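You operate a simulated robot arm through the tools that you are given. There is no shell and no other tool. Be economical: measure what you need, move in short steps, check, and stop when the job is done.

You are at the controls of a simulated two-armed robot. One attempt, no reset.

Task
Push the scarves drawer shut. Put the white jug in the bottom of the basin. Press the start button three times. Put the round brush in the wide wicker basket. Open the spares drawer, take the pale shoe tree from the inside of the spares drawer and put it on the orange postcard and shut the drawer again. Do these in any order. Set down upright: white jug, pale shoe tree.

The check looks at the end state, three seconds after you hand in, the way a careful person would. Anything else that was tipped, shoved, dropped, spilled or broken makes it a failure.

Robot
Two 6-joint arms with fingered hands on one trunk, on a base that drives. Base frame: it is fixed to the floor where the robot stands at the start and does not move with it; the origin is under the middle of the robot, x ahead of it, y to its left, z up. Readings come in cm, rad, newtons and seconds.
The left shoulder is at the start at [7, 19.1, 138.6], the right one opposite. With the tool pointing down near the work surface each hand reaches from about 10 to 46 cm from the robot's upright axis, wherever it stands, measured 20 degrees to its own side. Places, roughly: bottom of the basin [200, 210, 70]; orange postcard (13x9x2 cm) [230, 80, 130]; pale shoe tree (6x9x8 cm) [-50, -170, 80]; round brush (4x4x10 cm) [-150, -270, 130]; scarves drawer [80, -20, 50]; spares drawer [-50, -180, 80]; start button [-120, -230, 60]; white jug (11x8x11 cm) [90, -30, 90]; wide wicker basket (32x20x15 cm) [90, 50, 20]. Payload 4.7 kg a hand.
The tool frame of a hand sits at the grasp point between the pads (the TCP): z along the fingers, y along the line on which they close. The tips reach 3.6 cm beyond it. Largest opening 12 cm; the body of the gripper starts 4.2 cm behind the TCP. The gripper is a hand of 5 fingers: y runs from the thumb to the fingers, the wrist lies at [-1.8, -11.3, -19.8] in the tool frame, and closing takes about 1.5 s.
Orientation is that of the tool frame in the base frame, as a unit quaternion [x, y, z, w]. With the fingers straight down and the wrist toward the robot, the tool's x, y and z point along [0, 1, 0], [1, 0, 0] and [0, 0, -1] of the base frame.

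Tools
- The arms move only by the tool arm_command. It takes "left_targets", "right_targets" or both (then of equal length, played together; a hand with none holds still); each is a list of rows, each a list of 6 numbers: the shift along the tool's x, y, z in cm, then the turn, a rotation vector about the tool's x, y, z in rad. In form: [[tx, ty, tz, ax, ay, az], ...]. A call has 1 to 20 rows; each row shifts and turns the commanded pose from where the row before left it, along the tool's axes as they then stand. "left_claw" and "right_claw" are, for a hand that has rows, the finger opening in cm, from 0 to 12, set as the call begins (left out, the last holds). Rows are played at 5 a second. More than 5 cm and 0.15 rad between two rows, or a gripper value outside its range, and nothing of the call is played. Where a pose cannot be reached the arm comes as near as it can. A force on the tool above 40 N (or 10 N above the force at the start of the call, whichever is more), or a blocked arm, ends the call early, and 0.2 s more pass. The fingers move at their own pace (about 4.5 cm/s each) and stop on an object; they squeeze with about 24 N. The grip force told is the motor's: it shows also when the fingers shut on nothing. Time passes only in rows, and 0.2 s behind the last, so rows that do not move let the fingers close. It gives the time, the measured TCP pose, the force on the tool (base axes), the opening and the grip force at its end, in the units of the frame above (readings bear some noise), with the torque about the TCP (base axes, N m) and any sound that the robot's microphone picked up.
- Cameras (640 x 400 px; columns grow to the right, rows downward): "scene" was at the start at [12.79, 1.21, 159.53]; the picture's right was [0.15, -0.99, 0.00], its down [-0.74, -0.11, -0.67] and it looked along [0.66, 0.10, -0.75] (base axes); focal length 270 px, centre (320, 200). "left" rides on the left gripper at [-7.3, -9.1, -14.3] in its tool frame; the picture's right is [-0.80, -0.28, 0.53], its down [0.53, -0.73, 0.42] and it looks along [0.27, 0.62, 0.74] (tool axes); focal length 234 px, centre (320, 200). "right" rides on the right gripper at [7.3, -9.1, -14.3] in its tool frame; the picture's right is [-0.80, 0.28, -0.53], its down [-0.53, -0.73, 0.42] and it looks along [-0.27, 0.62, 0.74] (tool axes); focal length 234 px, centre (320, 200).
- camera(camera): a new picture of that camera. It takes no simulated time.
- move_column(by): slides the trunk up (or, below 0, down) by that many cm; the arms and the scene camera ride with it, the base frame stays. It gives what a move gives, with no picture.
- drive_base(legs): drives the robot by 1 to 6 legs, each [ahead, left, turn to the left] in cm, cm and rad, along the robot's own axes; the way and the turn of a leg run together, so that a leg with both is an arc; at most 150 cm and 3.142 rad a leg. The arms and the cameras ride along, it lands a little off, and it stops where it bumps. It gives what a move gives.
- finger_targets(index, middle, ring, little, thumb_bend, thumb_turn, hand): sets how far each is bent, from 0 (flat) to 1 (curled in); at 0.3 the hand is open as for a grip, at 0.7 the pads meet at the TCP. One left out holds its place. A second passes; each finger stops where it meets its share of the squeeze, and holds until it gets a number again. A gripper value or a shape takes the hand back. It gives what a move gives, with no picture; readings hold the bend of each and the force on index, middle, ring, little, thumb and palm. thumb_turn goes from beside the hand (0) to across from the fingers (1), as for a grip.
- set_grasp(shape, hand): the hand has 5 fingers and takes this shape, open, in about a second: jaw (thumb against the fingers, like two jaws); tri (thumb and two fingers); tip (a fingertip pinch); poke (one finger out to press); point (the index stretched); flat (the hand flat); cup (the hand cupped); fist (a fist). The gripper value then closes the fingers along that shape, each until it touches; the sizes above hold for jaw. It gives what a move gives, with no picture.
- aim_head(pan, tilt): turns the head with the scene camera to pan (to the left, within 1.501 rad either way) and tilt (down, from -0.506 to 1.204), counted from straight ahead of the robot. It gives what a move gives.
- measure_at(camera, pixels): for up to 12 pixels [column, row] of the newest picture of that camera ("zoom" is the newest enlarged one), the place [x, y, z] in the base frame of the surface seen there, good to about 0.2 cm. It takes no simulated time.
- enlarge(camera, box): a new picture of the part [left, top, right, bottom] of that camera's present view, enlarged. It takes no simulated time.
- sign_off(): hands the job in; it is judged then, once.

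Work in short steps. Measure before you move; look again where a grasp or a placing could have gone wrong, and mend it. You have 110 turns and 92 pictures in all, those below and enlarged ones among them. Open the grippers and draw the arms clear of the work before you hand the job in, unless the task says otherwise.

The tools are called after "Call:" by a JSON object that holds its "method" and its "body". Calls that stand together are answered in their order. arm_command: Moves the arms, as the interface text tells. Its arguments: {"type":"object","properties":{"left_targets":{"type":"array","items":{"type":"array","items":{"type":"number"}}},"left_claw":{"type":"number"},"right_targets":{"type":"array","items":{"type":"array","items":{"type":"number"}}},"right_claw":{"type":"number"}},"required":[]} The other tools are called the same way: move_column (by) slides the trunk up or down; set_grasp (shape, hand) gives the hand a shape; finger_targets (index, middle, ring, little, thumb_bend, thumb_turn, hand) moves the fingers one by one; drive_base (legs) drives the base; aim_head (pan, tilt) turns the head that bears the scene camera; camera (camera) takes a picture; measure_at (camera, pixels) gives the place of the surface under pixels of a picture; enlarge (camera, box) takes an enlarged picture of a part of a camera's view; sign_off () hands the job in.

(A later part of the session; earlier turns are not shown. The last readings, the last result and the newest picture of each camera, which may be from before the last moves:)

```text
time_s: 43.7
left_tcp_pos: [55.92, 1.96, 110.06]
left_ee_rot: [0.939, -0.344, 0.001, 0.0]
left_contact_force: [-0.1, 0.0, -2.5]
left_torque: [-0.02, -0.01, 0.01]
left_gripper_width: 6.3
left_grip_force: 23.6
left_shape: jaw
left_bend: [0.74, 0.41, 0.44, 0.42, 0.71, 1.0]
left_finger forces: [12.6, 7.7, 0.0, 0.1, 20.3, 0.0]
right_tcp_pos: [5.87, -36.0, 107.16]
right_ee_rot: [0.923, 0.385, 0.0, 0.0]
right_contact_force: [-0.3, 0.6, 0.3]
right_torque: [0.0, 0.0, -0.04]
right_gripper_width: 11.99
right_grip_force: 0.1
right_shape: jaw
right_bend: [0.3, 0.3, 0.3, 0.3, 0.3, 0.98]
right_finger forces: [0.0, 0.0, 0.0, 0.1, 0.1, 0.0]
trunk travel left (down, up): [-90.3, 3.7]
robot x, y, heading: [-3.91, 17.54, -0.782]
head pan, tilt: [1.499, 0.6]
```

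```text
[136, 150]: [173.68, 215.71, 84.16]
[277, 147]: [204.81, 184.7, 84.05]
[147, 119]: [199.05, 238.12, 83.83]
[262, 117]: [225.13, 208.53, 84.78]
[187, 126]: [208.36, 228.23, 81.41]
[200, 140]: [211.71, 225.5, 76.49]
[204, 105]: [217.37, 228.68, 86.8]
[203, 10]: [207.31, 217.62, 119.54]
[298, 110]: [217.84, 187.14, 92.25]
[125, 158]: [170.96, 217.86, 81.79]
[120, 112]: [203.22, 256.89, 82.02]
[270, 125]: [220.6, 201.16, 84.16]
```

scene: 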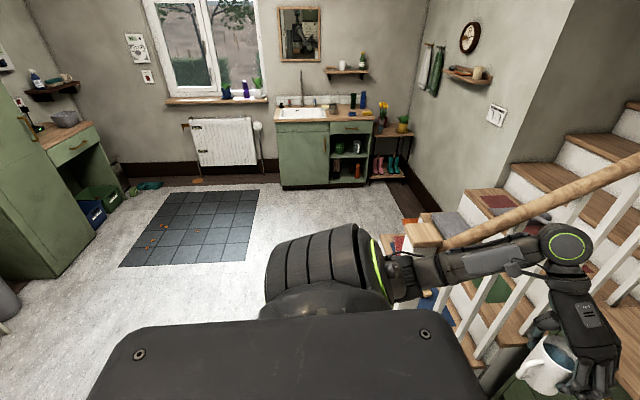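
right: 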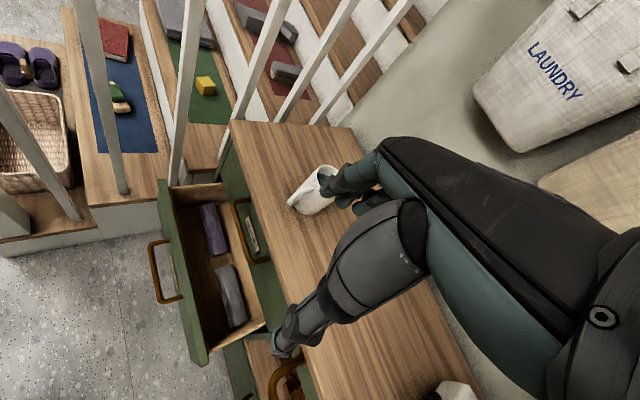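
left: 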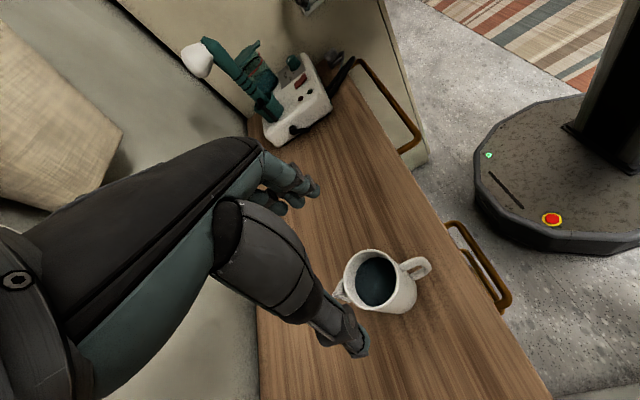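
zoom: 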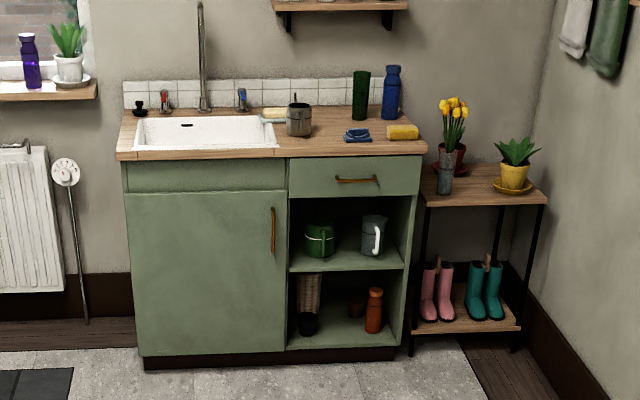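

Basin inside spans t≈278–306, n≈-11–27 (dresser axes), rim z 84, tap spout over (207,218). I back 20 cm more for swing room, turn left 90° to face along +45°, and look at the floor ahead.

Call:
{"method": "drive_base", "body": {"legs": [[-20, 0, 0], [0, 0, 1.567]]}}

Call:
{"method": "aim_head", "body": {"pan": 0, "tilt": 0.75}}

Call:
{"method": "camera", "body": {"camera": "scene"}}

```text
time_s: 49.3
left_tcp_pos: [-2.62, 91.23, 110.14]
left_ee_rot: [0.909, 0.417, 0.0, -0.001]
left_contact_force: [0.4, -0.2, -2.8]
left_torque: [0.02, -0.01, 0.0]
left_gripper_width: 6.31
left_grip_force: 24.0
left_shape: jaw
left_bend: [0.74, 0.41, 0.44, 0.42, 0.71, 1.0]
left_finger forces: [12.5, 7.4, 0.1, 0.1, 19.9, 0.0]
right_tcp_pos: [35.06, 40.84, 107.16]
right_ee_rot: [0.384, 0.923, 0.001, 0.0]
right_contact_force: [-0.2, 0.1, -0.1]
right_torque: [0.02, -0.03, 0.01]
right_gripper_width: 11.97
right_grip_force: 0.0
right_shape: jaw
right_bend: [0.3, 0.3, 0.3, 0.3, 0.3, 0.98]
right_finger forces: [0.0, 0.0, 0.1, 0.1, 0.0, 0.0]
trunk travel left (down, up): [-90.3, 3.7]
robot x, y, heading: [-18.1, 31.44, 0.783]
head pan, tilt: [1.499, 0.6]
```

```text
time_s: 50.9
left_tcp_pos: [-2.53, 91.16, 110.12]
left_ee_rot: [0.909, 0.417, 0.001, -0.001]
left_contact_force: [-0.4, -0.4, -2.9]
left_torque: [-0.01, 0.0, -0.03]
left_gripper_width: 6.3
left_grip_force: 24.3
left_shape: jaw
left_bend: [0.74, 0.41, 0.44, 0.42, 0.71, 1.0]
left_finger forces: [12.5, 7.4, 0.0, 0.0, 19.9, 0.1]
right_tcp_pos: [35.17, 40.76, 107.14]
right_ee_rot: [0.384, 0.923, 0.001, 0.0]
right_contact_force: [0.6, 0.1, -0.2]
right_torque: [0.01, 0.03, 0.01]
right_gripper_width: 11.96
right_grip_force: 0.0
right_shape: jaw
right_bend: [0.3, 0.3, 0.3, 0.3, 0.3, 0.98]
right_finger forces: [0.1, 0.0, 0.0, 0.1, 0.0, 0.0]
trunk travel left (down, up): [-90.3, 3.7]
robot x, y, heading: [-18.17, 31.46, 0.777]
head pan, tilt: [0.0, 0.75]
```

```text
70 pictures are left
```

scene: 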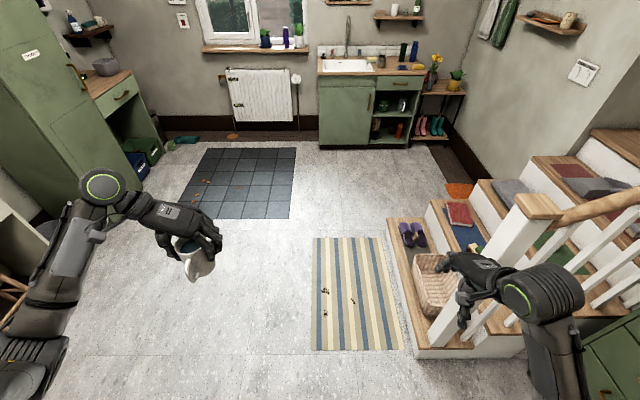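

Rug spans (312–400, 238–350), mat (180–295,150–218). I measure their corners to choose the corridor between, and the basket too.

Call:
{"method": "measure_at", "body": {"camera": "scene", "pixels": [[312, 350], [314, 240], [384, 238], [401, 349], [289, 217], [295, 150], [182, 216], [390, 218], [435, 262], [430, 300], [418, 350], [460, 185]]}}

```text
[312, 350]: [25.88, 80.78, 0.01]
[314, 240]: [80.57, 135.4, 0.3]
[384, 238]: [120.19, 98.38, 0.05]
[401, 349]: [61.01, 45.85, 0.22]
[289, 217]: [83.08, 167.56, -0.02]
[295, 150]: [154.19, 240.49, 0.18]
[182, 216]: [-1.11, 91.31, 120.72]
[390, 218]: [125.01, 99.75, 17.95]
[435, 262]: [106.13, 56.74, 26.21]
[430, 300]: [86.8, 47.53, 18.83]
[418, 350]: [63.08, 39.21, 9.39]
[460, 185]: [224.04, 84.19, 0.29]
```

The rug has small spots near (325,290) and (352,298). I enlarge them, and the left side, to judge the corridor.

Call:
{"method": "enlarge", "body": {"camera": "scene", "box": [300, 270, 380, 330]}}

Call:
{"method": "aim_head", "body": {"pan": 0.8, "tilt": 0.75}}

Call:
{"method": "camera", "body": {"camera": "scene"}}

```text
6.67 times, centred on (340, 300) of scene
```

zoom: 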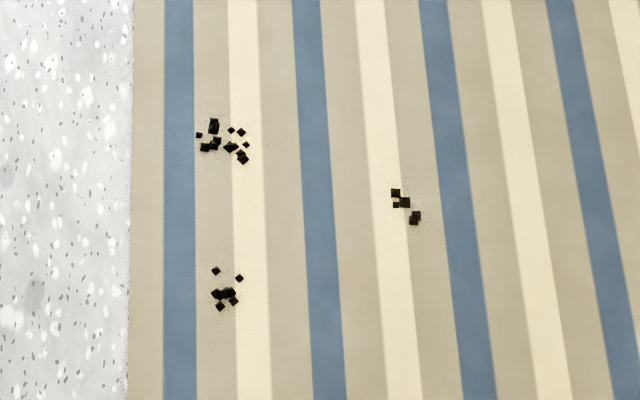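

```text
time_s: 52.0
left_tcp_pos: [-2.6, 91.14, 110.25]
left_ee_rot: [0.909, 0.417, 0.001, 0.0]
left_contact_force: [1.0, 1.0, -3.3]
left_torque: [0.02, 0.0, 0.01]
left_gripper_width: 6.28
left_grip_force: 24.4
left_shape: jaw
left_bend: [0.74, 0.41, 0.44, 0.42, 0.71, 1.0]
left_finger forces: [12.5, 7.4, 0.0, 0.0, 19.9, 0.1]
right_tcp_pos: [35.18, 40.9, 107.16]
right_ee_rot: [0.384, 0.923, 0.001, 0.0]
right_contact_force: [0.0, 0.3, -0.3]
right_torque: [0.01, -0.01, -0.03]
right_gripper_width: 11.97
right_grip_force: 0.0
right_shape: jaw
right_bend: [0.3, 0.3, 0.3, 0.3, 0.3, 0.98]
right_finger forces: [0.1, 0.1, 0.1, 0.0, 0.1, 0.1]
trunk travel left (down, up): [-90.3, 3.7]
robot x, y, heading: [-18.55, 31.2, 0.78]
head pan, tilt: [0.799, 0.75]
```

```text
68 pictures are left
```

scene: 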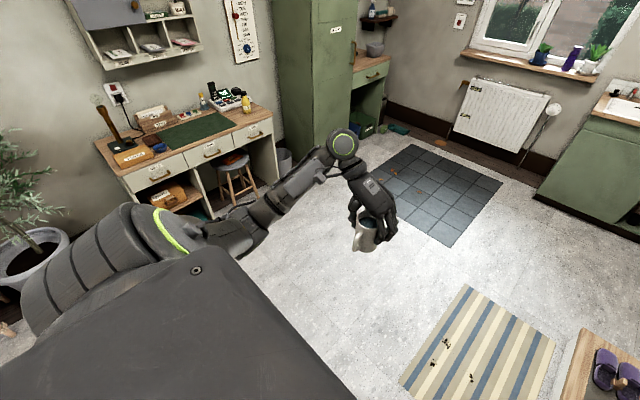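

Crumbs lie on the rug, so I avoid it. I measure the stool, desk, bin and wardrobe positions on the left.

Call:
{"method": "measure_at", "body": {"camera": "scene", "pixels": [[252, 198], [245, 160], [280, 150], [272, 120], [320, 110], [335, 120], [170, 180], [344, 175]]}}

```text
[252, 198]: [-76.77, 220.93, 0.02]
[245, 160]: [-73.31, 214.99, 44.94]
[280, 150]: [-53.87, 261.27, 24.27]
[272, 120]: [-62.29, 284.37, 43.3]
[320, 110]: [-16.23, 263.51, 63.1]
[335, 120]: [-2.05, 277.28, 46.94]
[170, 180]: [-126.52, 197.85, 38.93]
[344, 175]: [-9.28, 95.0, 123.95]
```

Left side is free out to n≈200. I drive around the rug: diagonal left, straight ahead, then diagonal right toward the sink.

Call:
{"method": "drive_base", "body": {"legs": [[30, 42, 0], [138, 0, 0], [36, -95, 0]]}}

Call:
{"method": "aim_head", "body": {"pan": 0.25, "tilt": 0.85}}

Call:
{"method": "camera", "body": {"camera": "scene"}}

```text
time_s: 66.4
left_tcp_pos: [177.56, 199.88, 110.07]
left_ee_rot: [0.902, 0.431, 0.001, 0.0]
left_contact_force: [0.2, 0.2, -3.4]
left_torque: [0.05, -0.03, 0.01]
left_gripper_width: 6.29
left_grip_force: 24.2
left_shape: jaw
left_bend: [0.74, 0.41, 0.44, 0.42, 0.71, 1.0]
left_finger forces: [12.4, 7.3, 0.0, 0.1, 19.9, 0.0]
right_tcp_pos: [216.7, 150.74, 107.18]
right_ee_rot: [0.37, 0.929, 0.001, 0.001]
right_contact_force: [0.3, 1.0, -0.1]
right_torque: [0.0, -0.01, 0.0]
right_gripper_width: 11.99
right_grip_force: 0.1
right_shape: jaw
right_bend: [0.3, 0.3, 0.3, 0.3, 0.3, 0.98]
right_finger forces: [0.1, 0.0, 0.0, 0.0, 0.0, 0.1]
trunk travel left (down, up): [-90.3, 3.7]
robot x, y, heading: [163.87, 139.41, 0.812]
head pan, tilt: [0.799, 0.75]
```

```text
time_s: 67.4
left_tcp_pos: [177.63, 199.72, 110.1]
left_ee_rot: [0.903, 0.43, 0.001, -0.001]
left_contact_force: [-0.7, -0.8, -3.3]
left_torque: [-0.02, 0.01, 0.01]
left_gripper_width: 6.3
left_grip_force: 24.0
left_shape: jaw
left_bend: [0.74, 0.41, 0.44, 0.42, 0.71, 1.0]
left_finger forces: [12.5, 7.4, 0.1, 0.0, 19.9, 0.0]
right_tcp_pos: [216.82, 150.68, 107.17]
right_ee_rot: [0.37, 0.929, 0.001, 0.001]
right_contact_force: [0.0, -0.1, 0.1]
right_torque: [0.04, 0.01, 0.0]
right_gripper_width: 11.99
right_grip_force: 0.0
right_shape: jaw
right_bend: [0.3, 0.3, 0.3, 0.3, 0.3, 0.98]
right_finger forces: [0.0, 0.0, 0.1, 0.1, 0.1, 0.0]
trunk travel left (down, up): [-90.3, 3.7]
robot x, y, heading: [164.31, 139.4, 0.811]
head pan, tilt: [0.25, 0.85]
```

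```text
67 pictures are left
```

scene: 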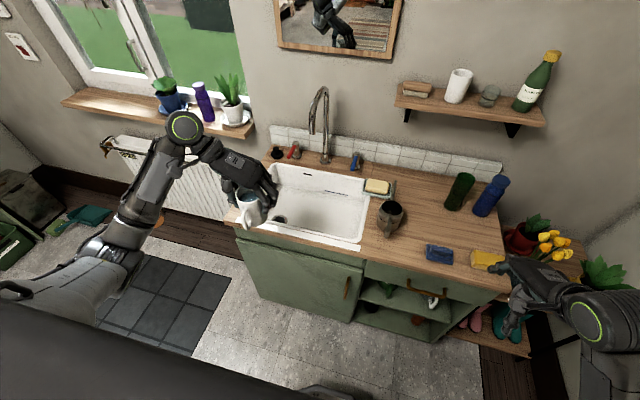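

The basin lies at (280–365,165–240). I measure its inner floor, rim and the tap spout.

Call:
{"method": "measure_at", "body": {"camera": "scene", "pixels": [[300, 215], [330, 210], [340, 228], [352, 238], [365, 180], [275, 170], [345, 190], [295, 190], [314, 130], [322, 90], [280, 218], [325, 225]]}}

Call:
{"method": "enlarge", "body": {"camera": "scene", "box": [210, 80, 400, 260]}}

```text
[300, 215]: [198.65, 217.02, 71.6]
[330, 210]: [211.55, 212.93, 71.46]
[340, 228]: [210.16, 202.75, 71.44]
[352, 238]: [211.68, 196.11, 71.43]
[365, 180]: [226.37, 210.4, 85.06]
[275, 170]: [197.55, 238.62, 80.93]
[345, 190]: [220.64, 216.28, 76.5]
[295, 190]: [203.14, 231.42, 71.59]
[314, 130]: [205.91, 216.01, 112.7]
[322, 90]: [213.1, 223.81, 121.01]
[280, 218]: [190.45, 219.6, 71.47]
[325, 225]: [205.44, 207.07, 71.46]
```

```text
2.22 times, centred on (305, 170) of scene
```

zoom: 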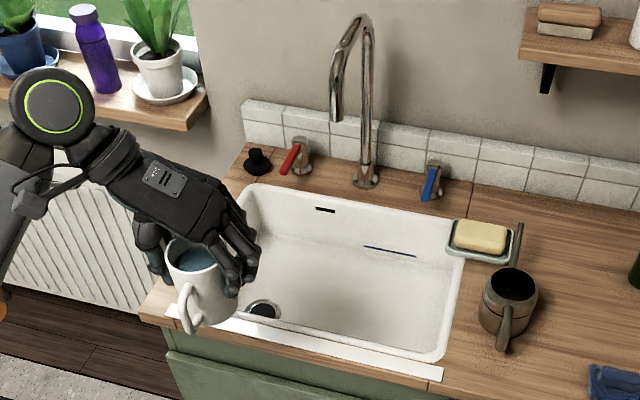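

Basin floor is z 71.5; I aim the jug at (202.6,205.4), clear of the spout at (206,216,≥112). I drive 12 cm closer while first raising the right hand for clearance.

Call:
{"method": "arm_command", "body": {"right_targets": [[0, 0, -3, 0, 0, 0], [0, 0, -3, 0, 0, 0], [0, 0, -3, 0, 0, 0], [0, 0, -3, 0, 0, 0], [0, 0, -3, 0, 0, 0]]}}

Call:
{"method": "drive_base", "body": {"legs": [[12, -2, 0]]}}

```text
time_s: 68.6
left_tcp_pos: [177.6, 199.85, 110.16]
left_ee_rot: [0.903, 0.43, 0.0, 0.0]
left_contact_force: [0.5, 0.2, -2.1]
left_torque: [-0.03, -0.03, -0.01]
left_gripper_width: 6.29
left_grip_force: 24.1
left_shape: jaw
left_bend: [0.74, 0.41, 0.44, 0.42, 0.71, 1.0]
left_finger forces: [12.4, 7.3, 0.0, 0.0, 19.9, 0.1]
right_tcp_pos: [222.04, 151.46, 119.64]
right_ee_rot: [0.368, 0.93, 0.003, -0.001]
right_contact_force: [0.9, 0.0, 0.1]
right_torque: [0.0, -0.01, -0.03]
right_gripper_width: 11.98
right_grip_force: 0.1
right_shape: jaw
right_bend: [0.3, 0.3, 0.3, 0.3, 0.3, 0.98]
right_finger forces: [0.0, 0.0, 0.0, 0.1, 0.1, 0.0]
right hand out of reach, approached as far as the arm can: row 1, 2, 3, 4, 5
trunk travel left (down, up): [-90.3, 3.7]
robot x, y, heading: [163.51, 139.93, 0.809]
head pan, tilt: [0.25, 0.85]
```

```text
time_s: 69.8
left_tcp_pos: [187.18, 207.11, 110.23]
left_ee_rot: [0.903, 0.43, 0.001, 0.0]
left_contact_force: [-2.0, -0.4, -2.7]
left_torque: [0.01, 0.03, -0.01]
left_gripper_width: 6.29
left_grip_force: 24.2
left_shape: jaw
left_bend: [0.74, 0.41, 0.44, 0.42, 0.71, 1.0]
left_finger forces: [12.5, 7.2, 0.1, 0.1, 20.1, 0.1]
right_tcp_pos: [231.61, 158.54, 119.81]
right_ee_rot: [0.369, 0.93, 0.004, -0.001]
right_contact_force: [0.6, -0.1, 0.2]
right_torque: [0.01, -0.02, 0.0]
right_gripper_width: 11.97
right_grip_force: 0.1
right_shape: jaw
right_bend: [0.3, 0.3, 0.3, 0.3, 0.3, 0.98]
right_finger forces: [0.1, 0.1, 0.0, 0.0, 0.0, 0.0]
trunk travel left (down, up): [-90.3, 3.7]
robot x, y, heading: [173.38, 146.68, 0.807]
head pan, tilt: [0.25, 0.85]
```

I shift the jug across the basin in two parts, sideways first, staying short of the spout, then check.

Call:
{"method": "arm_command", "body": {"left_targets": [[1, 3, 0, 0, 0, 0], [1, 3, 0, 0, 0, 0], [1, 3, 0, 0, 0, 0], [1, 3, 0, 0, 0, 0], [1.2, 1, 0, 0, 0, 0], [1.2, 0, 0, 0, 0, 0], [0, 0, 0, 0, 0, 0]]}}

Call:
{"method": "camera", "body": {"camera": "scene"}}

```text
time_s: 71.4
left_tcp_pos: [201.43, 204.05, 110.1]
left_ee_rot: [0.903, 0.43, 0.0, -0.001]
left_contact_force: [0.2, 0.3, -2.7]
left_torque: [0.03, -0.01, -0.01]
left_gripper_width: 6.29
left_grip_force: 23.9
left_shape: jaw
left_bend: [0.74, 0.41, 0.44, 0.42, 0.71, 1.0]
left_finger forces: [12.6, 7.5, 0.1, 0.0, 20.1, 0.0]
right_tcp_pos: [231.73, 158.71, 119.74]
right_ee_rot: [0.369, 0.929, 0.003, -0.001]
right_contact_force: [0.0, 0.1, -0.2]
right_torque: [0.01, -0.03, -0.01]
right_gripper_width: 11.99
right_grip_force: 0.0
right_shape: jaw
right_bend: [0.3, 0.3, 0.3, 0.3, 0.3, 0.98]
right_finger forces: [0.1, 0.0, 0.1, 0.1, 0.1, 0.1]
trunk travel left (down, up): [-90.3, 3.7]
robot x, y, heading: [173.62, 146.8, 0.807]
head pan, tilt: [0.25, 0.85]
```

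```text
65 pictures are left
```

scene: 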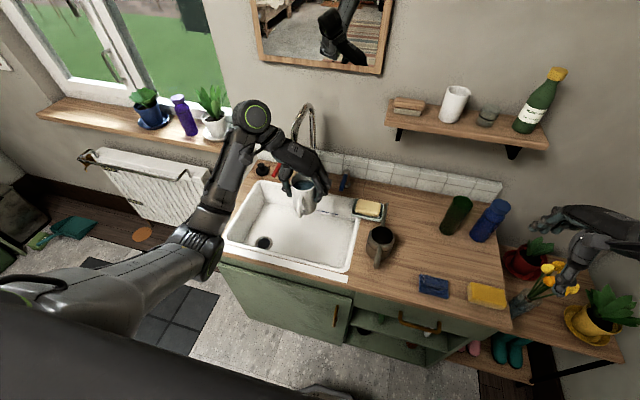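

The jug is over the basin. I check the wrist against the tap and the right hand against the tulips.

Call:
{"method": "measure_at", "body": {"camera": "scene", "pixels": [[265, 118], [290, 150], [300, 125], [548, 268], [535, 250], [575, 255], [556, 290], [305, 195], [320, 165]]}}

```text
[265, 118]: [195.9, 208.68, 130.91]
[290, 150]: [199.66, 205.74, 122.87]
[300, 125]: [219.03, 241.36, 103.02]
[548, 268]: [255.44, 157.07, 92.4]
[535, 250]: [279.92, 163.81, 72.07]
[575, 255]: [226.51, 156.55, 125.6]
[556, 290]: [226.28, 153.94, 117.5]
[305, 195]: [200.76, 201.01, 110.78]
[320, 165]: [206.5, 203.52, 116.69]
```

All clear. I lower the jug in steps to just above the basin floor (TCP ≈ 80.5).

Call:
{"method": "arm_command", "body": {"left_targets": [[0.8, 0, 2.5, 0, 0, 0], [0.8, 0, 2.5, 0, 0, 0], [0, 0, 2.5, 0, 0, 0], [0, 0, 2.5, 0, 0, 0], [0, 0, 2.5, 0, 0, 0], [0, 0, 2.5, 0, 0, 0], [0, 0, 2.5, 0, 0, 0], [0, 0, 2.5, 0, 0, 0], [0, 0, 2.5, 0, 0, 0], [0, 0, 2.5, 0, 0, 0], [0, 0, 2.5, 0, 0, 0], [0, 0, 1.5, 0, 0, 0], [0, 0, 0, 0, 0, 0]]}}

Call:
{"method": "enlarge", "body": {"camera": "scene", "box": [210, 80, 400, 290]}}

```text
time_s: 74.2
left_tcp_pos: [202.48, 205.11, 81.17]
left_ee_rot: [0.903, 0.43, 0.0, 0.0]
left_contact_force: [-0.4, 0.0, -1.9]
left_torque: [0.01, 0.02, -0.01]
left_gripper_width: 6.27
left_grip_force: 23.7
left_shape: jaw
left_bend: [0.74, 0.41, 0.44, 0.42, 0.71, 1.0]
left_finger forces: [12.7, 7.2, 0.0, 0.1, 20.0, 0.0]
right_tcp_pos: [231.68, 158.68, 119.72]
right_ee_rot: [0.369, 0.929, 0.002, -0.002]
right_contact_force: [-0.7, 0.7, -0.3]
right_torque: [-0.01, 0.02, -0.02]
right_gripper_width: 11.97
right_grip_force: 0.0
right_shape: jaw
right_bend: [0.3, 0.3, 0.3, 0.3, 0.3, 0.98]
right_finger forces: [0.0, 0.0, 0.0, 0.0, 0.0, 0.1]
trunk travel left (down, up): [-90.3, 3.7]
robot x, y, heading: [173.51, 146.79, 0.817]
head pan, tilt: [0.25, 0.85]
```

```text
1.90 times, centred on (305, 185) of scene
```

zoom: 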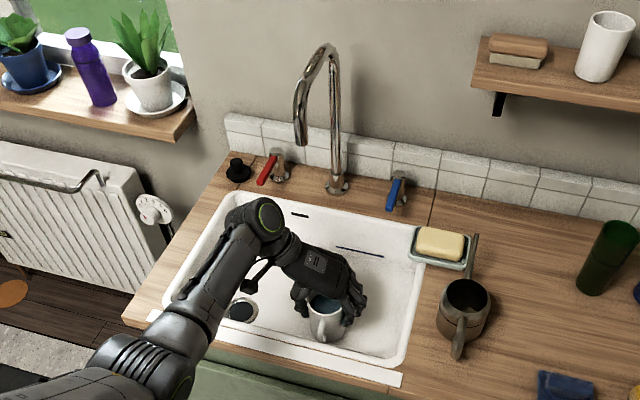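

Now the last bit, in 0.4 cm steps until the force changes sign.

Call:
{"method": "arm_command", "body": {"left_targets": [[0, 0, 0.4, 0, 0, 0], [0, 0, 0.4, 0, 0, 0], [0, 0, 0.4, 0, 0, 0], [0, 0, 0.3, 0, 0, 0], [0, 0, 0, 0, 0, 0]]}}

```text
time_s: 75.4
left_tcp_pos: [202.51, 205.24, 79.59]
left_ee_rot: [0.903, 0.43, 0.001, 0.0]
left_contact_force: [1.0, -0.7, -1.3]
left_torque: [-0.02, 0.0, -0.01]
left_gripper_width: 6.28
left_grip_force: 24.2
left_shape: jaw
left_bend: [0.74, 0.41, 0.44, 0.42, 0.71, 1.0]
left_finger forces: [12.6, 7.2, 0.1, 0.0, 20.2, 0.1]
right_tcp_pos: [231.74, 158.66, 119.79]
right_ee_rot: [0.37, 0.929, 0.004, -0.002]
right_contact_force: [0.8, -0.9, 0.0]
right_torque: [-0.04, -0.02, -0.02]
right_gripper_width: 11.98
right_grip_force: 0.1
right_shape: jaw
right_bend: [0.3, 0.3, 0.3, 0.3, 0.3, 0.98]
right_finger forces: [0.0, 0.1, 0.0, 0.0, 0.0, 0.0]
trunk travel left (down, up): [-90.3, 3.7]
robot x, y, heading: [173.7, 146.66, 0.811]
head pan, tilt: [0.25, 0.85]
```

Call:
{"method": "arm_command", "body": {"left_targets": [[0, 0, 0.2, 0, 0, 0], [0, 0, 0.2, 0, 0, 0], [0, 0, 0, 0, 0, 0]]}}

```text
time_s: 76.2
left_tcp_pos: [202.48, 205.07, 79.42]
left_ee_rot: [0.903, 0.431, 0.002, -0.001]
left_contact_force: [-1.4, 2.8, 20.9]
left_torque: [0.03, 0.03, 0.02]
left_gripper_width: 6.33
left_grip_force: 23.8
left_shape: jaw
left_bend: [0.74, 0.41, 0.44, 0.42, 0.71, 1.0]
left_finger forces: [13.0, 7.6, 0.1, 0.1, 23.6, 0.1]
right_tcp_pos: [231.49, 158.51, 119.79]
right_ee_rot: [0.37, 0.929, 0.003, -0.001]
right_contact_force: [0.0, -0.1, 0.2]
right_torque: [0.0, 0.01, -0.03]
right_gripper_width: 11.96
right_grip_force: 0.0
right_shape: jaw
right_bend: [0.3, 0.3, 0.3, 0.3, 0.3, 0.98]
right_finger forces: [0.1, 0.0, 0.0, 0.0, 0.0, 0.0]
trunk travel left (down, up): [-90.3, 3.7]
robot x, y, heading: [173.0, 146.64, 0.812]
head pan, tilt: [0.25, 0.85]
```

It stands on the floor (21 N up). I ease up 0.2 cm and open the fingers.

Call:
{"method": "arm_command", "body": {"left_targets": [[0, 0, -0.2, 0, 0, 0], [0, 0, 0, 0, 0, 0], [0, 0, 0, 0, 0, 0]]}}

Call:
{"method": "arm_command", "body": {"left_targets": [[0, 0, 0, 0, 0, 0], [0, 0, 0, 0, 0, 0], [0, 0, 0, 0, 0, 0], [0, 0, 0, 0, 0, 0], [0, 0, 0, 0, 0, 0], [0, 0, 0, 0, 0, 0], [0, 0, 0, 0, 0, 0]], "left_claw": 11.5}}

Call:
{"method": "enlarge", "body": {"camera": "scene", "box": [250, 160, 370, 280]}}

```text
time_s: 77.0
left_tcp_pos: [202.41, 205.22, 79.55]
left_ee_rot: [0.903, 0.43, 0.001, 0.0]
left_contact_force: [0.6, 4.3, 15.6]
left_torque: [0.08, -0.08, 0.13]
left_gripper_width: 6.33
left_grip_force: 23.9
left_shape: jaw
left_bend: [0.74, 0.41, 0.44, 0.42, 0.71, 1.0]
left_finger forces: [12.9, 7.8, 0.0, 0.0, 23.2, 0.0]
right_tcp_pos: [231.59, 158.59, 119.69]
right_ee_rot: [0.369, 0.929, 0.004, -0.001]
right_contact_force: [0.6, -0.2, 0.2]
right_torque: [0.0, 0.03, -0.02]
right_gripper_width: 11.99
right_grip_force: 0.0
right_shape: jaw
right_bend: [0.3, 0.3, 0.3, 0.3, 0.3, 0.98]
right_finger forces: [0.0, 0.0, 0.0, 0.0, 0.0, 0.0]
trunk travel left (down, up): [-90.3, 3.7]
robot x, y, heading: [173.34, 146.93, 0.814]
head pan, tilt: [0.25, 0.85]
```

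```text
time_s: 78.6
left_tcp_pos: [202.4, 205.16, 79.36]
left_ee_rot: [0.903, 0.43, 0.0, 0.0]
left_contact_force: [0.5, 0.3, 0.5]
left_torque: [-0.01, 0.0, -0.04]
left_gripper_width: 11.48
left_grip_force: 0.1
left_shape: jaw
left_bend: [0.31, 0.31, 0.3, 0.31, 0.31, 0.98]
left_finger forces: [0.1, 0.0, 0.1, 0.0, 0.1, 0.0]
right_tcp_pos: [231.64, 158.71, 119.76]
right_ee_rot: [0.369, 0.929, 0.002, -0.002]
right_contact_force: [-0.6, -0.1, -0.7]
right_torque: [0.03, -0.04, 0.0]
right_gripper_width: 11.97
right_grip_force: 0.1
right_shape: jaw
right_bend: [0.3, 0.3, 0.3, 0.3, 0.3, 0.98]
right_finger forces: [0.1, 0.0, 0.1, 0.1, 0.0, 0.0]
trunk travel left (down, up): [-90.3, 3.7]
robot x, y, heading: [173.2, 146.89, 0.814]
head pan, tilt: [0.25, 0.85]
```

```text
3.33 times, centred on (310, 220) of scene
```

zoom: 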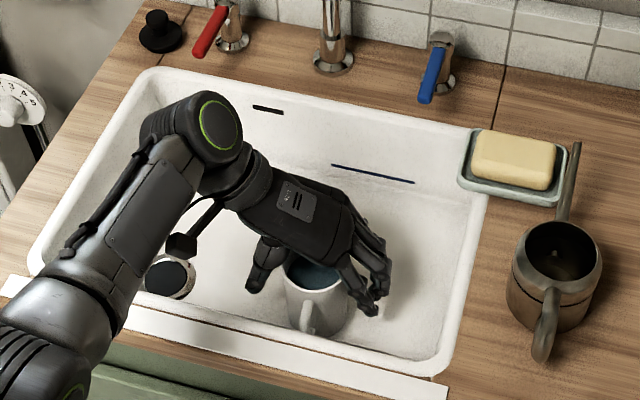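

Released and upright. I raise the hand straight up, bring it back the way it came and back off a bit.

Call:
{"method": "arm_command", "body": {"left_targets": [[0, 0, -2, 0, 0, 0], [0, 0, -2.5, 0, 0, 0], [0, 0, -2.5, 0, 0, 0], [0, 0, -2.5, 0, 0, 0], [0, 0, -2.5, 0, 0, 0], [0, 0, -2.5, 0, 0, 0], [0, 0, -2.5, 0, 0, 0], [0, 0, -2.5, 0, 0, 0], [0, 0, -2.5, 0, 0, 0], [0, 0, -2.5, 0, 0, 0], [-2, 0, -2.5, 0, 0, 0], [-2, -1, -2.5, 0, 0, 0], [-2, -3, 0, 0, 0, 0], [-2, -3, 0, 0, 0, 0], [0, -3, 0, 0, 0, 0]]}}

Call:
{"method": "drive_base", "body": {"legs": [[-20, 0, 0]]}}

Call:
{"method": "aim_head", "body": {"pan": 0.0, "tilt": 0.75}}

Call:
{"method": "camera", "body": {"camera": "scene"}}

```text
time_s: 81.8
left_tcp_pos: [189.51, 205.44, 108.95]
left_ee_rot: [0.902, 0.431, 0.0, 0.0]
left_contact_force: [0.0, -0.4, 0.1]
left_torque: [0.02, -0.04, -0.03]
left_gripper_width: 11.51
left_grip_force: 0.1
left_shape: jaw
left_bend: [0.31, 0.31, 0.3, 0.31, 0.31, 0.98]
left_finger forces: [0.0, 0.0, 0.1, 0.0, 0.0, 0.0]
right_tcp_pos: [231.68, 158.77, 119.66]
right_ee_rot: [0.369, 0.93, 0.003, -0.001]
right_contact_force: [-0.5, -0.2, -0.2]
right_torque: [-0.01, -0.01, -0.01]
right_gripper_width: 11.96
right_grip_force: 0.2
right_shape: jaw
right_bend: [0.3, 0.3, 0.3, 0.3, 0.3, 0.98]
right_finger forces: [0.0, 0.1, 0.0, 0.1, 0.0, 0.0]
trunk travel left (down, up): [-90.3, 3.7]
robot x, y, heading: [173.6, 146.75, 0.81]
head pan, tilt: [0.25, 0.85]
```

```text
time_s: 83.4
left_tcp_pos: [175.83, 190.85, 108.86]
left_ee_rot: [0.902, 0.431, 0.001, -0.001]
left_contact_force: [0.5, 0.3, 0.2]
left_torque: [-0.04, -0.03, -0.01]
left_gripper_width: 11.48
left_grip_force: 0.1
left_shape: jaw
left_bend: [0.31, 0.31, 0.3, 0.31, 0.31, 0.98]
left_finger forces: [0.0, 0.0, 0.1, 0.0, 0.0, 0.0]
right_tcp_pos: [218.03, 144.35, 119.71]
right_ee_rot: [0.369, 0.929, 0.003, -0.002]
right_contact_force: [1.2, -0.1, 0.7]
right_torque: [-0.03, 0.0, -0.01]
right_gripper_width: 12.0
right_grip_force: 0.0
right_shape: jaw
right_bend: [0.3, 0.3, 0.3, 0.3, 0.3, 0.98]
right_finger forces: [0.0, 0.0, 0.0, 0.1, 0.0, 0.0]
trunk travel left (down, up): [-90.3, 3.7]
robot x, y, heading: [159.78, 132.23, 0.812]
head pan, tilt: [0.25, 0.85]
```

```text
time_s: 84.2
left_tcp_pos: [175.62, 190.83, 108.84]
left_ee_rot: [0.902, 0.431, 0.0, 0.0]
left_contact_force: [0.2, -0.5, 0.1]
left_torque: [0.01, 0.0, 0.02]
left_gripper_width: 11.46
left_grip_force: 0.1
left_shape: jaw
left_bend: [0.31, 0.31, 0.3, 0.31, 0.31, 0.98]
left_finger forces: [0.0, 0.0, 0.0, 0.1, 0.0, 0.1]
right_tcp_pos: [217.68, 144.09, 119.74]
right_ee_rot: [0.369, 0.93, 0.003, 0.0]
right_contact_force: [-0.1, 0.0, 0.7]
right_torque: [-0.01, -0.03, 0.01]
right_gripper_width: 11.98
right_grip_force: 0.1
right_shape: jaw
right_bend: [0.3, 0.3, 0.3, 0.3, 0.3, 0.98]
right_finger forces: [0.0, 0.0, 0.0, 0.1, 0.1, 0.0]
trunk travel left (down, up): [-90.3, 3.7]
robot x, y, heading: [159.73, 132.27, 0.81]
head pan, tilt: [0.0, 0.75]
```

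```text
62 pictures are left
```

scene: 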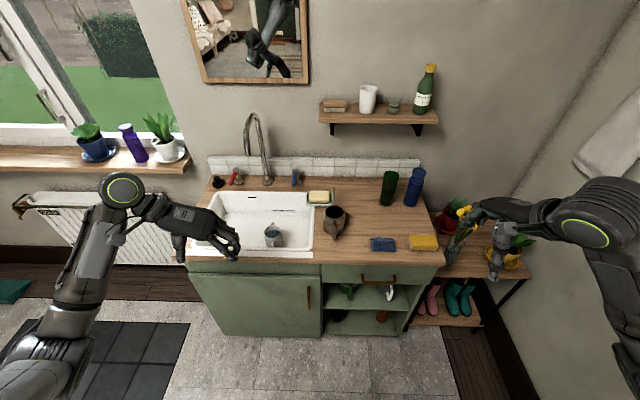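

The jug stands upright in the basin at (273,232). I drive back around the rug the way I came.

Call:
{"method": "drive_base", "body": {"legs": [[-34, 97, -0.025], [-140, 0, 0], [0, 0, -2.2]]}}

Call:
{"method": "aim_head", "body": {"pan": 0, "tilt": 0.6}}

Call:
{"method": "camera", "body": {"camera": "scene"}}

```text
time_s: 101.6
left_tcp_pos: [3.85, 27.4, 108.9]
left_ee_rot: [0.781, -0.624, 0.0, 0.001]
left_contact_force: [0.0, 0.1, 0.4]
left_torque: [0.0, -0.02, 0.01]
left_gripper_width: 11.48
left_grip_force: 0.1
left_shape: jaw
left_bend: [0.31, 0.31, 0.3, 0.31, 0.31, 0.98]
left_finger forces: [0.0, 0.1, 0.0, 0.0, 0.0, 0.0]
right_tcp_pos: [-58.86, 23.27, 119.72]
right_ee_rot: [0.997, 0.074, 0.003, 0.003]
right_contact_force: [1.1, 0.2, -0.1]
right_torque: [0.01, -0.02, 0.0]
right_gripper_width: 11.98
right_grip_force: 0.1
right_shape: jaw
right_bend: [0.3, 0.3, 0.3, 0.3, 0.3, 0.98]
right_finger forces: [0.1, 0.0, 0.0, 0.0, 0.1, 0.0]
trunk travel left (down, up): [-90.3, 3.7]
robot x, y, heading: [-31.48, 76.25, -1.426]
head pan, tilt: [0.0, 0.75]
```

```text
time_s: 102.3
left_tcp_pos: [3.71, 27.28, 108.94]
left_ee_rot: [0.781, -0.624, 0.0, 0.001]
left_contact_force: [-0.7, 0.2, 0.8]
left_torque: [0.01, 0.0, 0.01]
left_gripper_width: 11.5
left_grip_force: 0.0
left_shape: jaw
left_bend: [0.31, 0.31, 0.3, 0.31, 0.31, 0.98]
left_finger forces: [0.1, 0.1, 0.0, 0.0, 0.0, 0.0]
right_tcp_pos: [-58.94, 23.34, 119.78]
right_ee_rot: [0.997, 0.073, 0.003, 0.002]
right_contact_force: [0.2, 0.3, 1.1]
right_torque: [0.0, 0.01, 0.03]
right_gripper_width: 11.99
right_grip_force: 0.1
right_shape: jaw
right_bend: [0.3, 0.3, 0.3, 0.3, 0.3, 0.98]
right_finger forces: [0.0, 0.0, 0.1, 0.0, 0.1, 0.0]
trunk travel left (down, up): [-90.3, 3.7]
robot x, y, heading: [-32.23, 76.1, -1.425]
head pan, tilt: [0.0, 0.6]
```

```text
61 pictures are left
```

scene: 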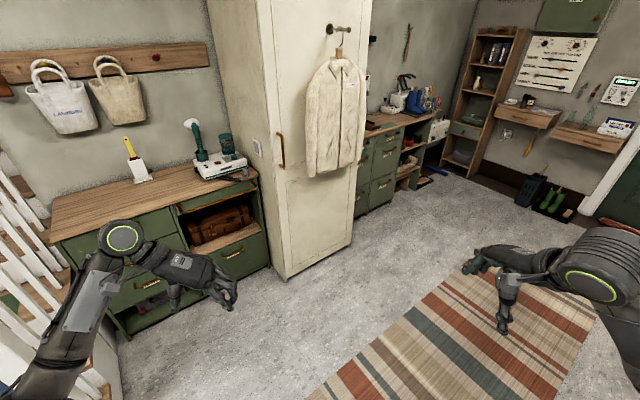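

The chest with the spares drawer lies beyond the white wardrobe, near (375,170). I measure corner points and the chest for a path.

Call:
{"method": "measure_at", "body": {"camera": "scene", "pixels": [[288, 278], [352, 240], [360, 214], [395, 190], [375, 128], [415, 115], [440, 165], [525, 205], [450, 165], [600, 210], [545, 130], [470, 280]]}}

Call:
{"method": "enlarge", "body": {"camera": "scene", "box": [340, 20, 640, 220]}}

```text
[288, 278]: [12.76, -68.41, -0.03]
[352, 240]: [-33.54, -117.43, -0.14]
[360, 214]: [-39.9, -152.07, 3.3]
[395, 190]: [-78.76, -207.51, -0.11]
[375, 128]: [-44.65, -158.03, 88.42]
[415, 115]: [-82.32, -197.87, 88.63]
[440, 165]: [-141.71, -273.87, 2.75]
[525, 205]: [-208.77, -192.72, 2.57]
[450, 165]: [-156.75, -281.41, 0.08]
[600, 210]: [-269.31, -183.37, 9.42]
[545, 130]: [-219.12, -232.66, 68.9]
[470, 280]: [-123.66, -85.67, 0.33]
```

```text
2.00 times, centred on (490, 120) of scene
```

zoom: 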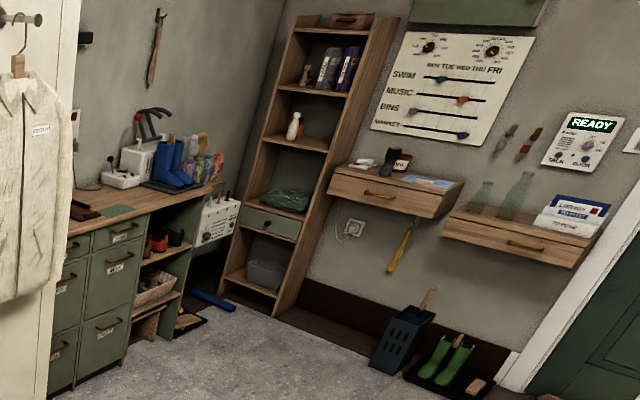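

Chest front is the plane n≈-81, t from -143 to -198; the wardrobe stands out to n≈-58 up to t=-107. I go wide over the rug, then turn to face the chest.

Call:
{"method": "drive_base", "body": {"legs": [[90, -94, 0], [0, 0, 0.64], [0, -52, 0], [55, 0, 0]]}}

Call:
{"method": "aim_head", "body": {"pan": -0.1, "tilt": 0.8}}

Call:
{"method": "camera", "body": {"camera": "scene"}}

```text
time_s: 116.0
left_tcp_pos: [-51.66, -118.49, 108.87]
left_ee_rot: [0.939, -0.344, 0.001, 0.0]
left_contact_force: [0.0, 0.0, 0.0]
left_torque: [0.0, -0.03, -0.02]
left_gripper_width: 11.51
left_grip_force: 0.1
left_shape: jaw
left_bend: [0.31, 0.31, 0.3, 0.31, 0.31, 0.98]
left_finger forces: [0.0, 0.0, 0.0, 0.0, 0.0, 0.0]
right_tcp_pos: [-99.33, -159.56, 119.79]
right_ee_rot: [0.922, 0.386, 0.003, 0.001]
right_contact_force: [-0.5, -0.8, 0.4]
right_torque: [0.03, -0.01, -0.01]
right_gripper_width: 11.98
right_grip_force: 0.0
right_shape: jaw
right_bend: [0.3, 0.3, 0.3, 0.3, 0.3, 0.98]
right_finger forces: [0.1, 0.0, 0.0, 0.1, 0.0, 0.0]
trunk travel left (down, up): [-90.3, 3.7]
robot x, y, heading: [-109.83, -100.64, -0.784]
head pan, tilt: [0.0, 0.6]
```

```text
time_s: 116.7
left_tcp_pos: [-51.4, -118.6, 108.78]
left_ee_rot: [0.939, -0.345, 0.0, 0.0]
left_contact_force: [-0.7, -0.9, 0.4]
left_torque: [-0.03, 0.01, 0.0]
left_gripper_width: 11.47
left_grip_force: 0.0
left_shape: jaw
left_bend: [0.31, 0.31, 0.3, 0.31, 0.31, 0.98]
left_finger forces: [0.0, 0.0, 0.0, 0.0, 0.1, 0.0]
right_tcp_pos: [-99.08, -159.51, 119.69]
right_ee_rot: [0.923, 0.386, 0.002, 0.001]
right_contact_force: [0.5, 0.2, 0.9]
right_torque: [0.04, 0.0, -0.01]
right_gripper_width: 11.99
right_grip_force: 0.0
right_shape: jaw
right_bend: [0.3, 0.3, 0.3, 0.3, 0.3, 0.98]
right_finger forces: [0.0, 0.0, 0.0, 0.1, 0.0, 0.0]
trunk travel left (down, up): [-90.3, 3.7]
robot x, y, heading: [-109.49, -101.02, -0.784]
head pan, tilt: [-0.099, 0.799]
```

```text
59 pictures are left
```

scene: 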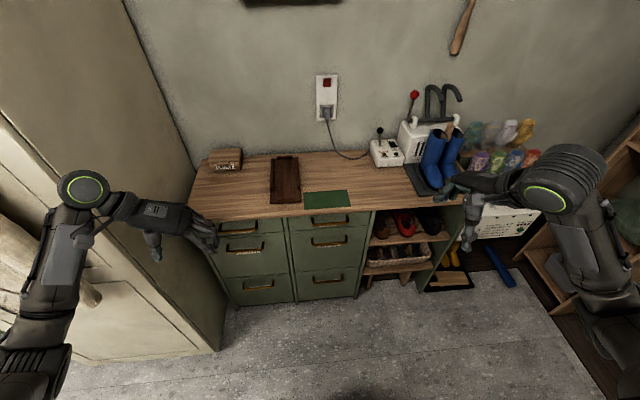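

I read the drawer labels and look at the button box on the right.

Call:
{"method": "enlarge", "body": {"camera": "scene", "box": [200, 190, 380, 310]}}

Call:
{"method": "measure_at", "body": {"camera": "zoom", "pixels": [[140, 128], [140, 205], [190, 335], [460, 110], [465, 182], [450, 290], [100, 130], [178, 126], [140, 110], [60, 90], [290, 90], [600, 65]]}}

Call:
{"method": "aim_head", "body": {"pan": -0.8, "tilt": 0.6}}

Call:
{"method": "camera", "body": {"camera": "scene"}}

```text
3.33 times, centred on (290, 250) of scene
```

zoom: 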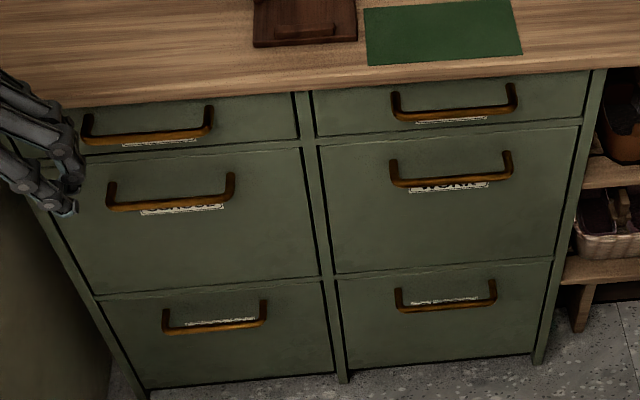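

```text
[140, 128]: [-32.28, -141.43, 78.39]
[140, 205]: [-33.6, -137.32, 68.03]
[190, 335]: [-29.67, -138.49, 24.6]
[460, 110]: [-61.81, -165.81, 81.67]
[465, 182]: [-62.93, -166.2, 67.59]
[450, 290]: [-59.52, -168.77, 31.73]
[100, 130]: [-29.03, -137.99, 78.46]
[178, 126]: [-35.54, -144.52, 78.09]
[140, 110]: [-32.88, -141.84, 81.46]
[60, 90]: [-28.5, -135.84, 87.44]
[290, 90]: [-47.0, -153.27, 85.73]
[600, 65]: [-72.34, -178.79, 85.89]
```

```text
time_s: 117.8
left_tcp_pos: [-51.48, -118.54, 108.9]
left_ee_rot: [0.939, -0.344, 0.0, -0.001]
left_contact_force: [-0.8, 0.3, 0.0]
left_torque: [-0.02, -0.01, 0.04]
left_gripper_width: 11.49
left_grip_force: 0.0
left_shape: jaw
left_bend: [0.31, 0.31, 0.3, 0.31, 0.31, 0.98]
left_finger forces: [0.1, 0.0, 0.0, 0.0, 0.0, 0.0]
right_tcp_pos: [-99.2, -159.55, 119.74]
right_ee_rot: [0.922, 0.386, 0.004, 0.001]
right_contact_force: [0.8, 0.0, -0.6]
right_torque: [-0.01, -0.02, -0.01]
right_gripper_width: 12.0
right_grip_force: 0.1
right_shape: jaw
right_bend: [0.3, 0.3, 0.3, 0.3, 0.3, 0.98]
right_finger forces: [0.1, 0.2, 0.0, 0.0, 0.0, 0.1]
trunk travel left (down, up): [-90.3, 3.7]
robot x, y, heading: [-109.56, -101.25, -0.788]
head pan, tilt: [-0.799, 0.6]
```

```text
57 pictures are left
```

scene: 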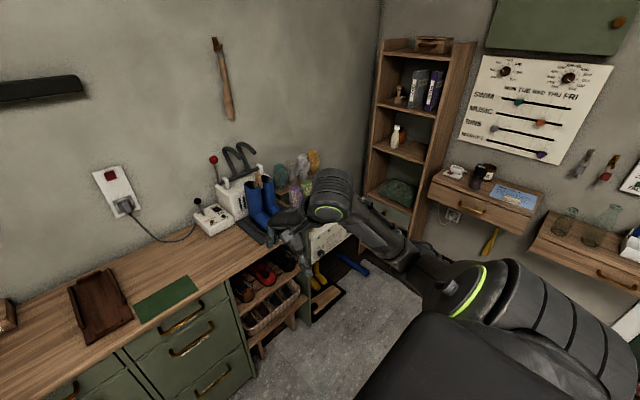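

Spares should be the top-right drawer, with its handle near (-62,-166,81.5). I move right so the left hand faces it, then look closely at handle and label.

Call:
{"method": "drive_base", "body": {"legs": [[12, -40, 0]]}}

Call:
{"method": "aim_head", "body": {"pan": 0.35, "tilt": 0.85}}

Call:
{"method": "move_column", "body": {"by": -20}}

Call:
{"method": "camera", "body": {"camera": "scene"}}

```text
time_s: 120.3
left_tcp_pos: [-71.18, -155.44, 108.78]
left_ee_rot: [0.939, -0.343, 0.001, -0.001]
left_contact_force: [0.7, 1.3, -0.1]
left_torque: [0.01, -0.04, -0.01]
left_gripper_width: 11.5
left_grip_force: 0.1
left_shape: jaw
left_bend: [0.31, 0.31, 0.3, 0.31, 0.31, 0.98]
left_finger forces: [0.1, 0.0, 0.0, 0.0, 0.1, 0.0]
right_tcp_pos: [-119.03, -196.25, 119.8]
right_ee_rot: [0.923, 0.386, 0.004, 0.002]
right_contact_force: [-0.2, 0.8, 0.3]
right_torque: [0.02, 0.03, 0.01]
right_gripper_width: 11.99
right_grip_force: 0.1
right_shape: jaw
right_bend: [0.3, 0.3, 0.3, 0.3, 0.3, 0.98]
right_finger forces: [0.0, 0.0, 0.0, 0.0, 0.0, 0.0]
trunk travel left (down, up): [-90.3, 3.7]
robot x, y, heading: [-129.31, -138.03, -0.787]
head pan, tilt: [-0.799, 0.6]
```

```text
time_s: 121.7
left_tcp_pos: [-71.36, -155.35, 108.87]
left_ee_rot: [0.939, -0.344, 0.0, 0.0]
left_contact_force: [0.5, -0.2, -0.4]
left_torque: [-0.04, -0.02, 0.03]
left_gripper_width: 11.47
left_grip_force: 0.1
left_shape: jaw
left_bend: [0.31, 0.31, 0.3, 0.31, 0.31, 0.98]
left_finger forces: [0.0, 0.0, 0.1, 0.0, 0.0, 0.0]
right_tcp_pos: [-119.12, -196.27, 119.71]
right_ee_rot: [0.923, 0.385, 0.003, 0.002]
right_contact_force: [0.3, 0.0, 0.1]
right_torque: [-0.05, -0.01, 0.04]
right_gripper_width: 11.99
right_grip_force: 0.0
right_shape: jaw
right_bend: [0.3, 0.3, 0.3, 0.3, 0.3, 0.98]
right_finger forces: [0.0, 0.0, 0.0, 0.0, 0.0, 0.1]
trunk travel left (down, up): [-90.3, 3.7]
robot x, y, heading: [-129.64, -137.89, -0.78]
head pan, tilt: [0.351, 0.85]
```

```text
time_s: 123.9
left_tcp_pos: [-71.27, -155.37, 88.85]
left_ee_rot: [0.939, -0.344, 0.001, 0.001]
left_contact_force: [1.1, -0.9, 0.9]
left_torque: [0.02, 0.02, 0.03]
left_gripper_width: 11.48
left_grip_force: 0.0
left_shape: jaw
left_bend: [0.31, 0.31, 0.3, 0.31, 0.31, 0.98]
left_finger forces: [0.0, 0.0, 0.0, 0.0, 0.1, 0.1]
right_tcp_pos: [-118.91, -196.28, 99.78]
right_ee_rot: [0.923, 0.385, 0.003, 0.001]
right_contact_force: [0.6, 0.4, 0.2]
right_torque: [0.0, 0.07, 0.03]
right_gripper_width: 11.99
right_grip_force: 0.1
right_shape: jaw
right_bend: [0.3, 0.3, 0.3, 0.3, 0.3, 0.98]
right_finger forces: [0.0, 0.1, 0.1, 0.1, 0.1, 0.1]
trunk travel left (down, up): [-70.3, 23.7]
robot x, y, heading: [-129.88, -137.71, -0.786]
head pan, tilt: [0.351, 0.85]
```

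```text
56 pictures are left
```

scene: 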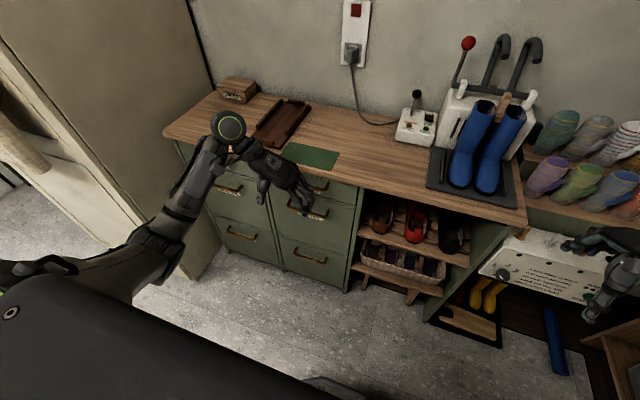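

The left hand hides the drawer. I rotate it back to the standard pose (y forward) and enlarge again.

Call:
{"method": "arm_command", "body": {"left_targets": [[0, 0, -2, 0, 0, -0.1485], [0, 0, -2, 0, 0, -0.1485], [0, 0, -2, 0, 0, -0.1485], [0, 0, 0, 0, 0, -0.1485], [0, 0, 0, 0, 0, -0.1485], [0, 0, 0, 0, 0, -0.1485], [0, 0, 0, 0, 0, -0.1485], [0, 0, 0, 0, 0, -0.1485], [0, 0, 0, 0, 0, -0.1485], [0, 0, 0, 0, 0, -0.1485], [0, 0, 0, 0, 0, 0]]}}

Call:
{"method": "enlarge", "body": {"camera": "scene", "box": [230, 130, 390, 230]}}

Call:
{"method": "camera", "body": {"camera": "left"}}

```text
time_s: 126.3
left_tcp_pos: [-70.36, -155.07, 93.82]
left_ee_rot: [0.924, 0.382, -0.001, 0.003]
left_contact_force: [1.0, -0.4, 0.1]
left_torque: [0.06, 0.02, 0.01]
left_gripper_width: 11.47
left_grip_force: 0.1
left_shape: jaw
left_bend: [0.31, 0.31, 0.3, 0.31, 0.31, 0.98]
left_finger forces: [0.0, 0.0, 0.1, 0.0, 0.1, 0.1]
left hand out of reach, approached as far as the arm can: row 10
right_tcp_pos: [-119.08, -196.36, 99.71]
right_ee_rot: [0.922, 0.386, 0.004, 0.001]
right_contact_force: [-1.0, 0.0, 0.8]
right_torque: [-0.03, 0.0, 0.03]
right_gripper_width: 11.97
right_grip_force: 0.0
right_shape: jaw
right_bend: [0.3, 0.3, 0.3, 0.3, 0.3, 0.98]
right_finger forces: [0.0, 0.0, 0.0, 0.0, 0.0, 0.0]
trunk travel left (down, up): [-70.3, 23.7]
robot x, y, heading: [-129.09, -137.61, -0.787]
head pan, tilt: [0.351, 0.85]
```

```text
4.00 times, centred on (310, 180) of scene
```

zoom: 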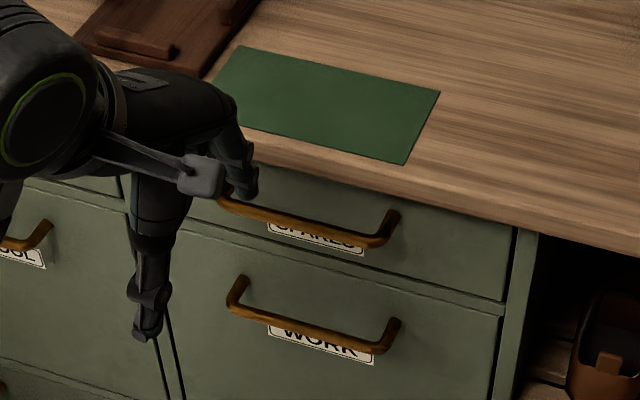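

```text
54 pictures are left
```

left: 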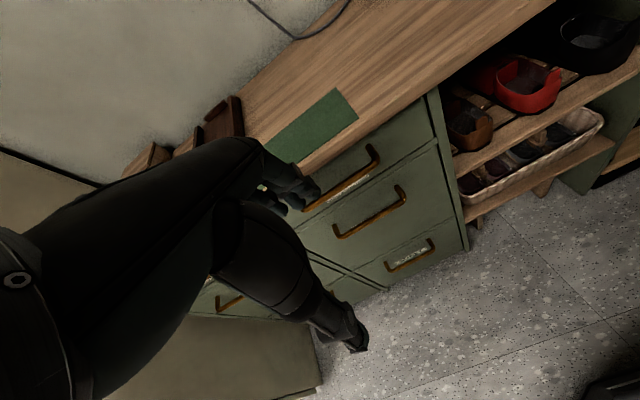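

Label reads "SPARES". I measure the bar, its post, the drawer front near it, and the counter overhang.

Call:
{"method": "measure_at", "body": {"camera": "zoom", "pixels": [[250, 210], [310, 225], [370, 243], [397, 215], [390, 240], [320, 238], [440, 240], [330, 200], [300, 165], [430, 215], [300, 215], [500, 300]]}}

Call:
{"method": "measure_at", "body": {"camera": "left", "pixels": [[345, 188], [375, 165], [358, 165], [375, 150], [395, 135], [340, 175], [330, 200]]}}

```text
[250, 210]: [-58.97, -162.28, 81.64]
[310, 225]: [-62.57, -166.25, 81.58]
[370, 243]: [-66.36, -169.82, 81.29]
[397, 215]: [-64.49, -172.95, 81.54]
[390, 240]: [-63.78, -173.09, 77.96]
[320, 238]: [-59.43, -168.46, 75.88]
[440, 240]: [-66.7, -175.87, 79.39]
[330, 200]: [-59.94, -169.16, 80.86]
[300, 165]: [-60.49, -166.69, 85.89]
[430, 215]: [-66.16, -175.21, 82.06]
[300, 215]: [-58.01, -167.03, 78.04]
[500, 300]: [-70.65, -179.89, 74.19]
```

```text
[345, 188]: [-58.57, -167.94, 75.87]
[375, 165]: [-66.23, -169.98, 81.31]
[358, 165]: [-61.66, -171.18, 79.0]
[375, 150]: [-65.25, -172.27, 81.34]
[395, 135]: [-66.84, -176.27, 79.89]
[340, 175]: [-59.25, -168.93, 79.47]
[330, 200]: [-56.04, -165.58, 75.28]
```

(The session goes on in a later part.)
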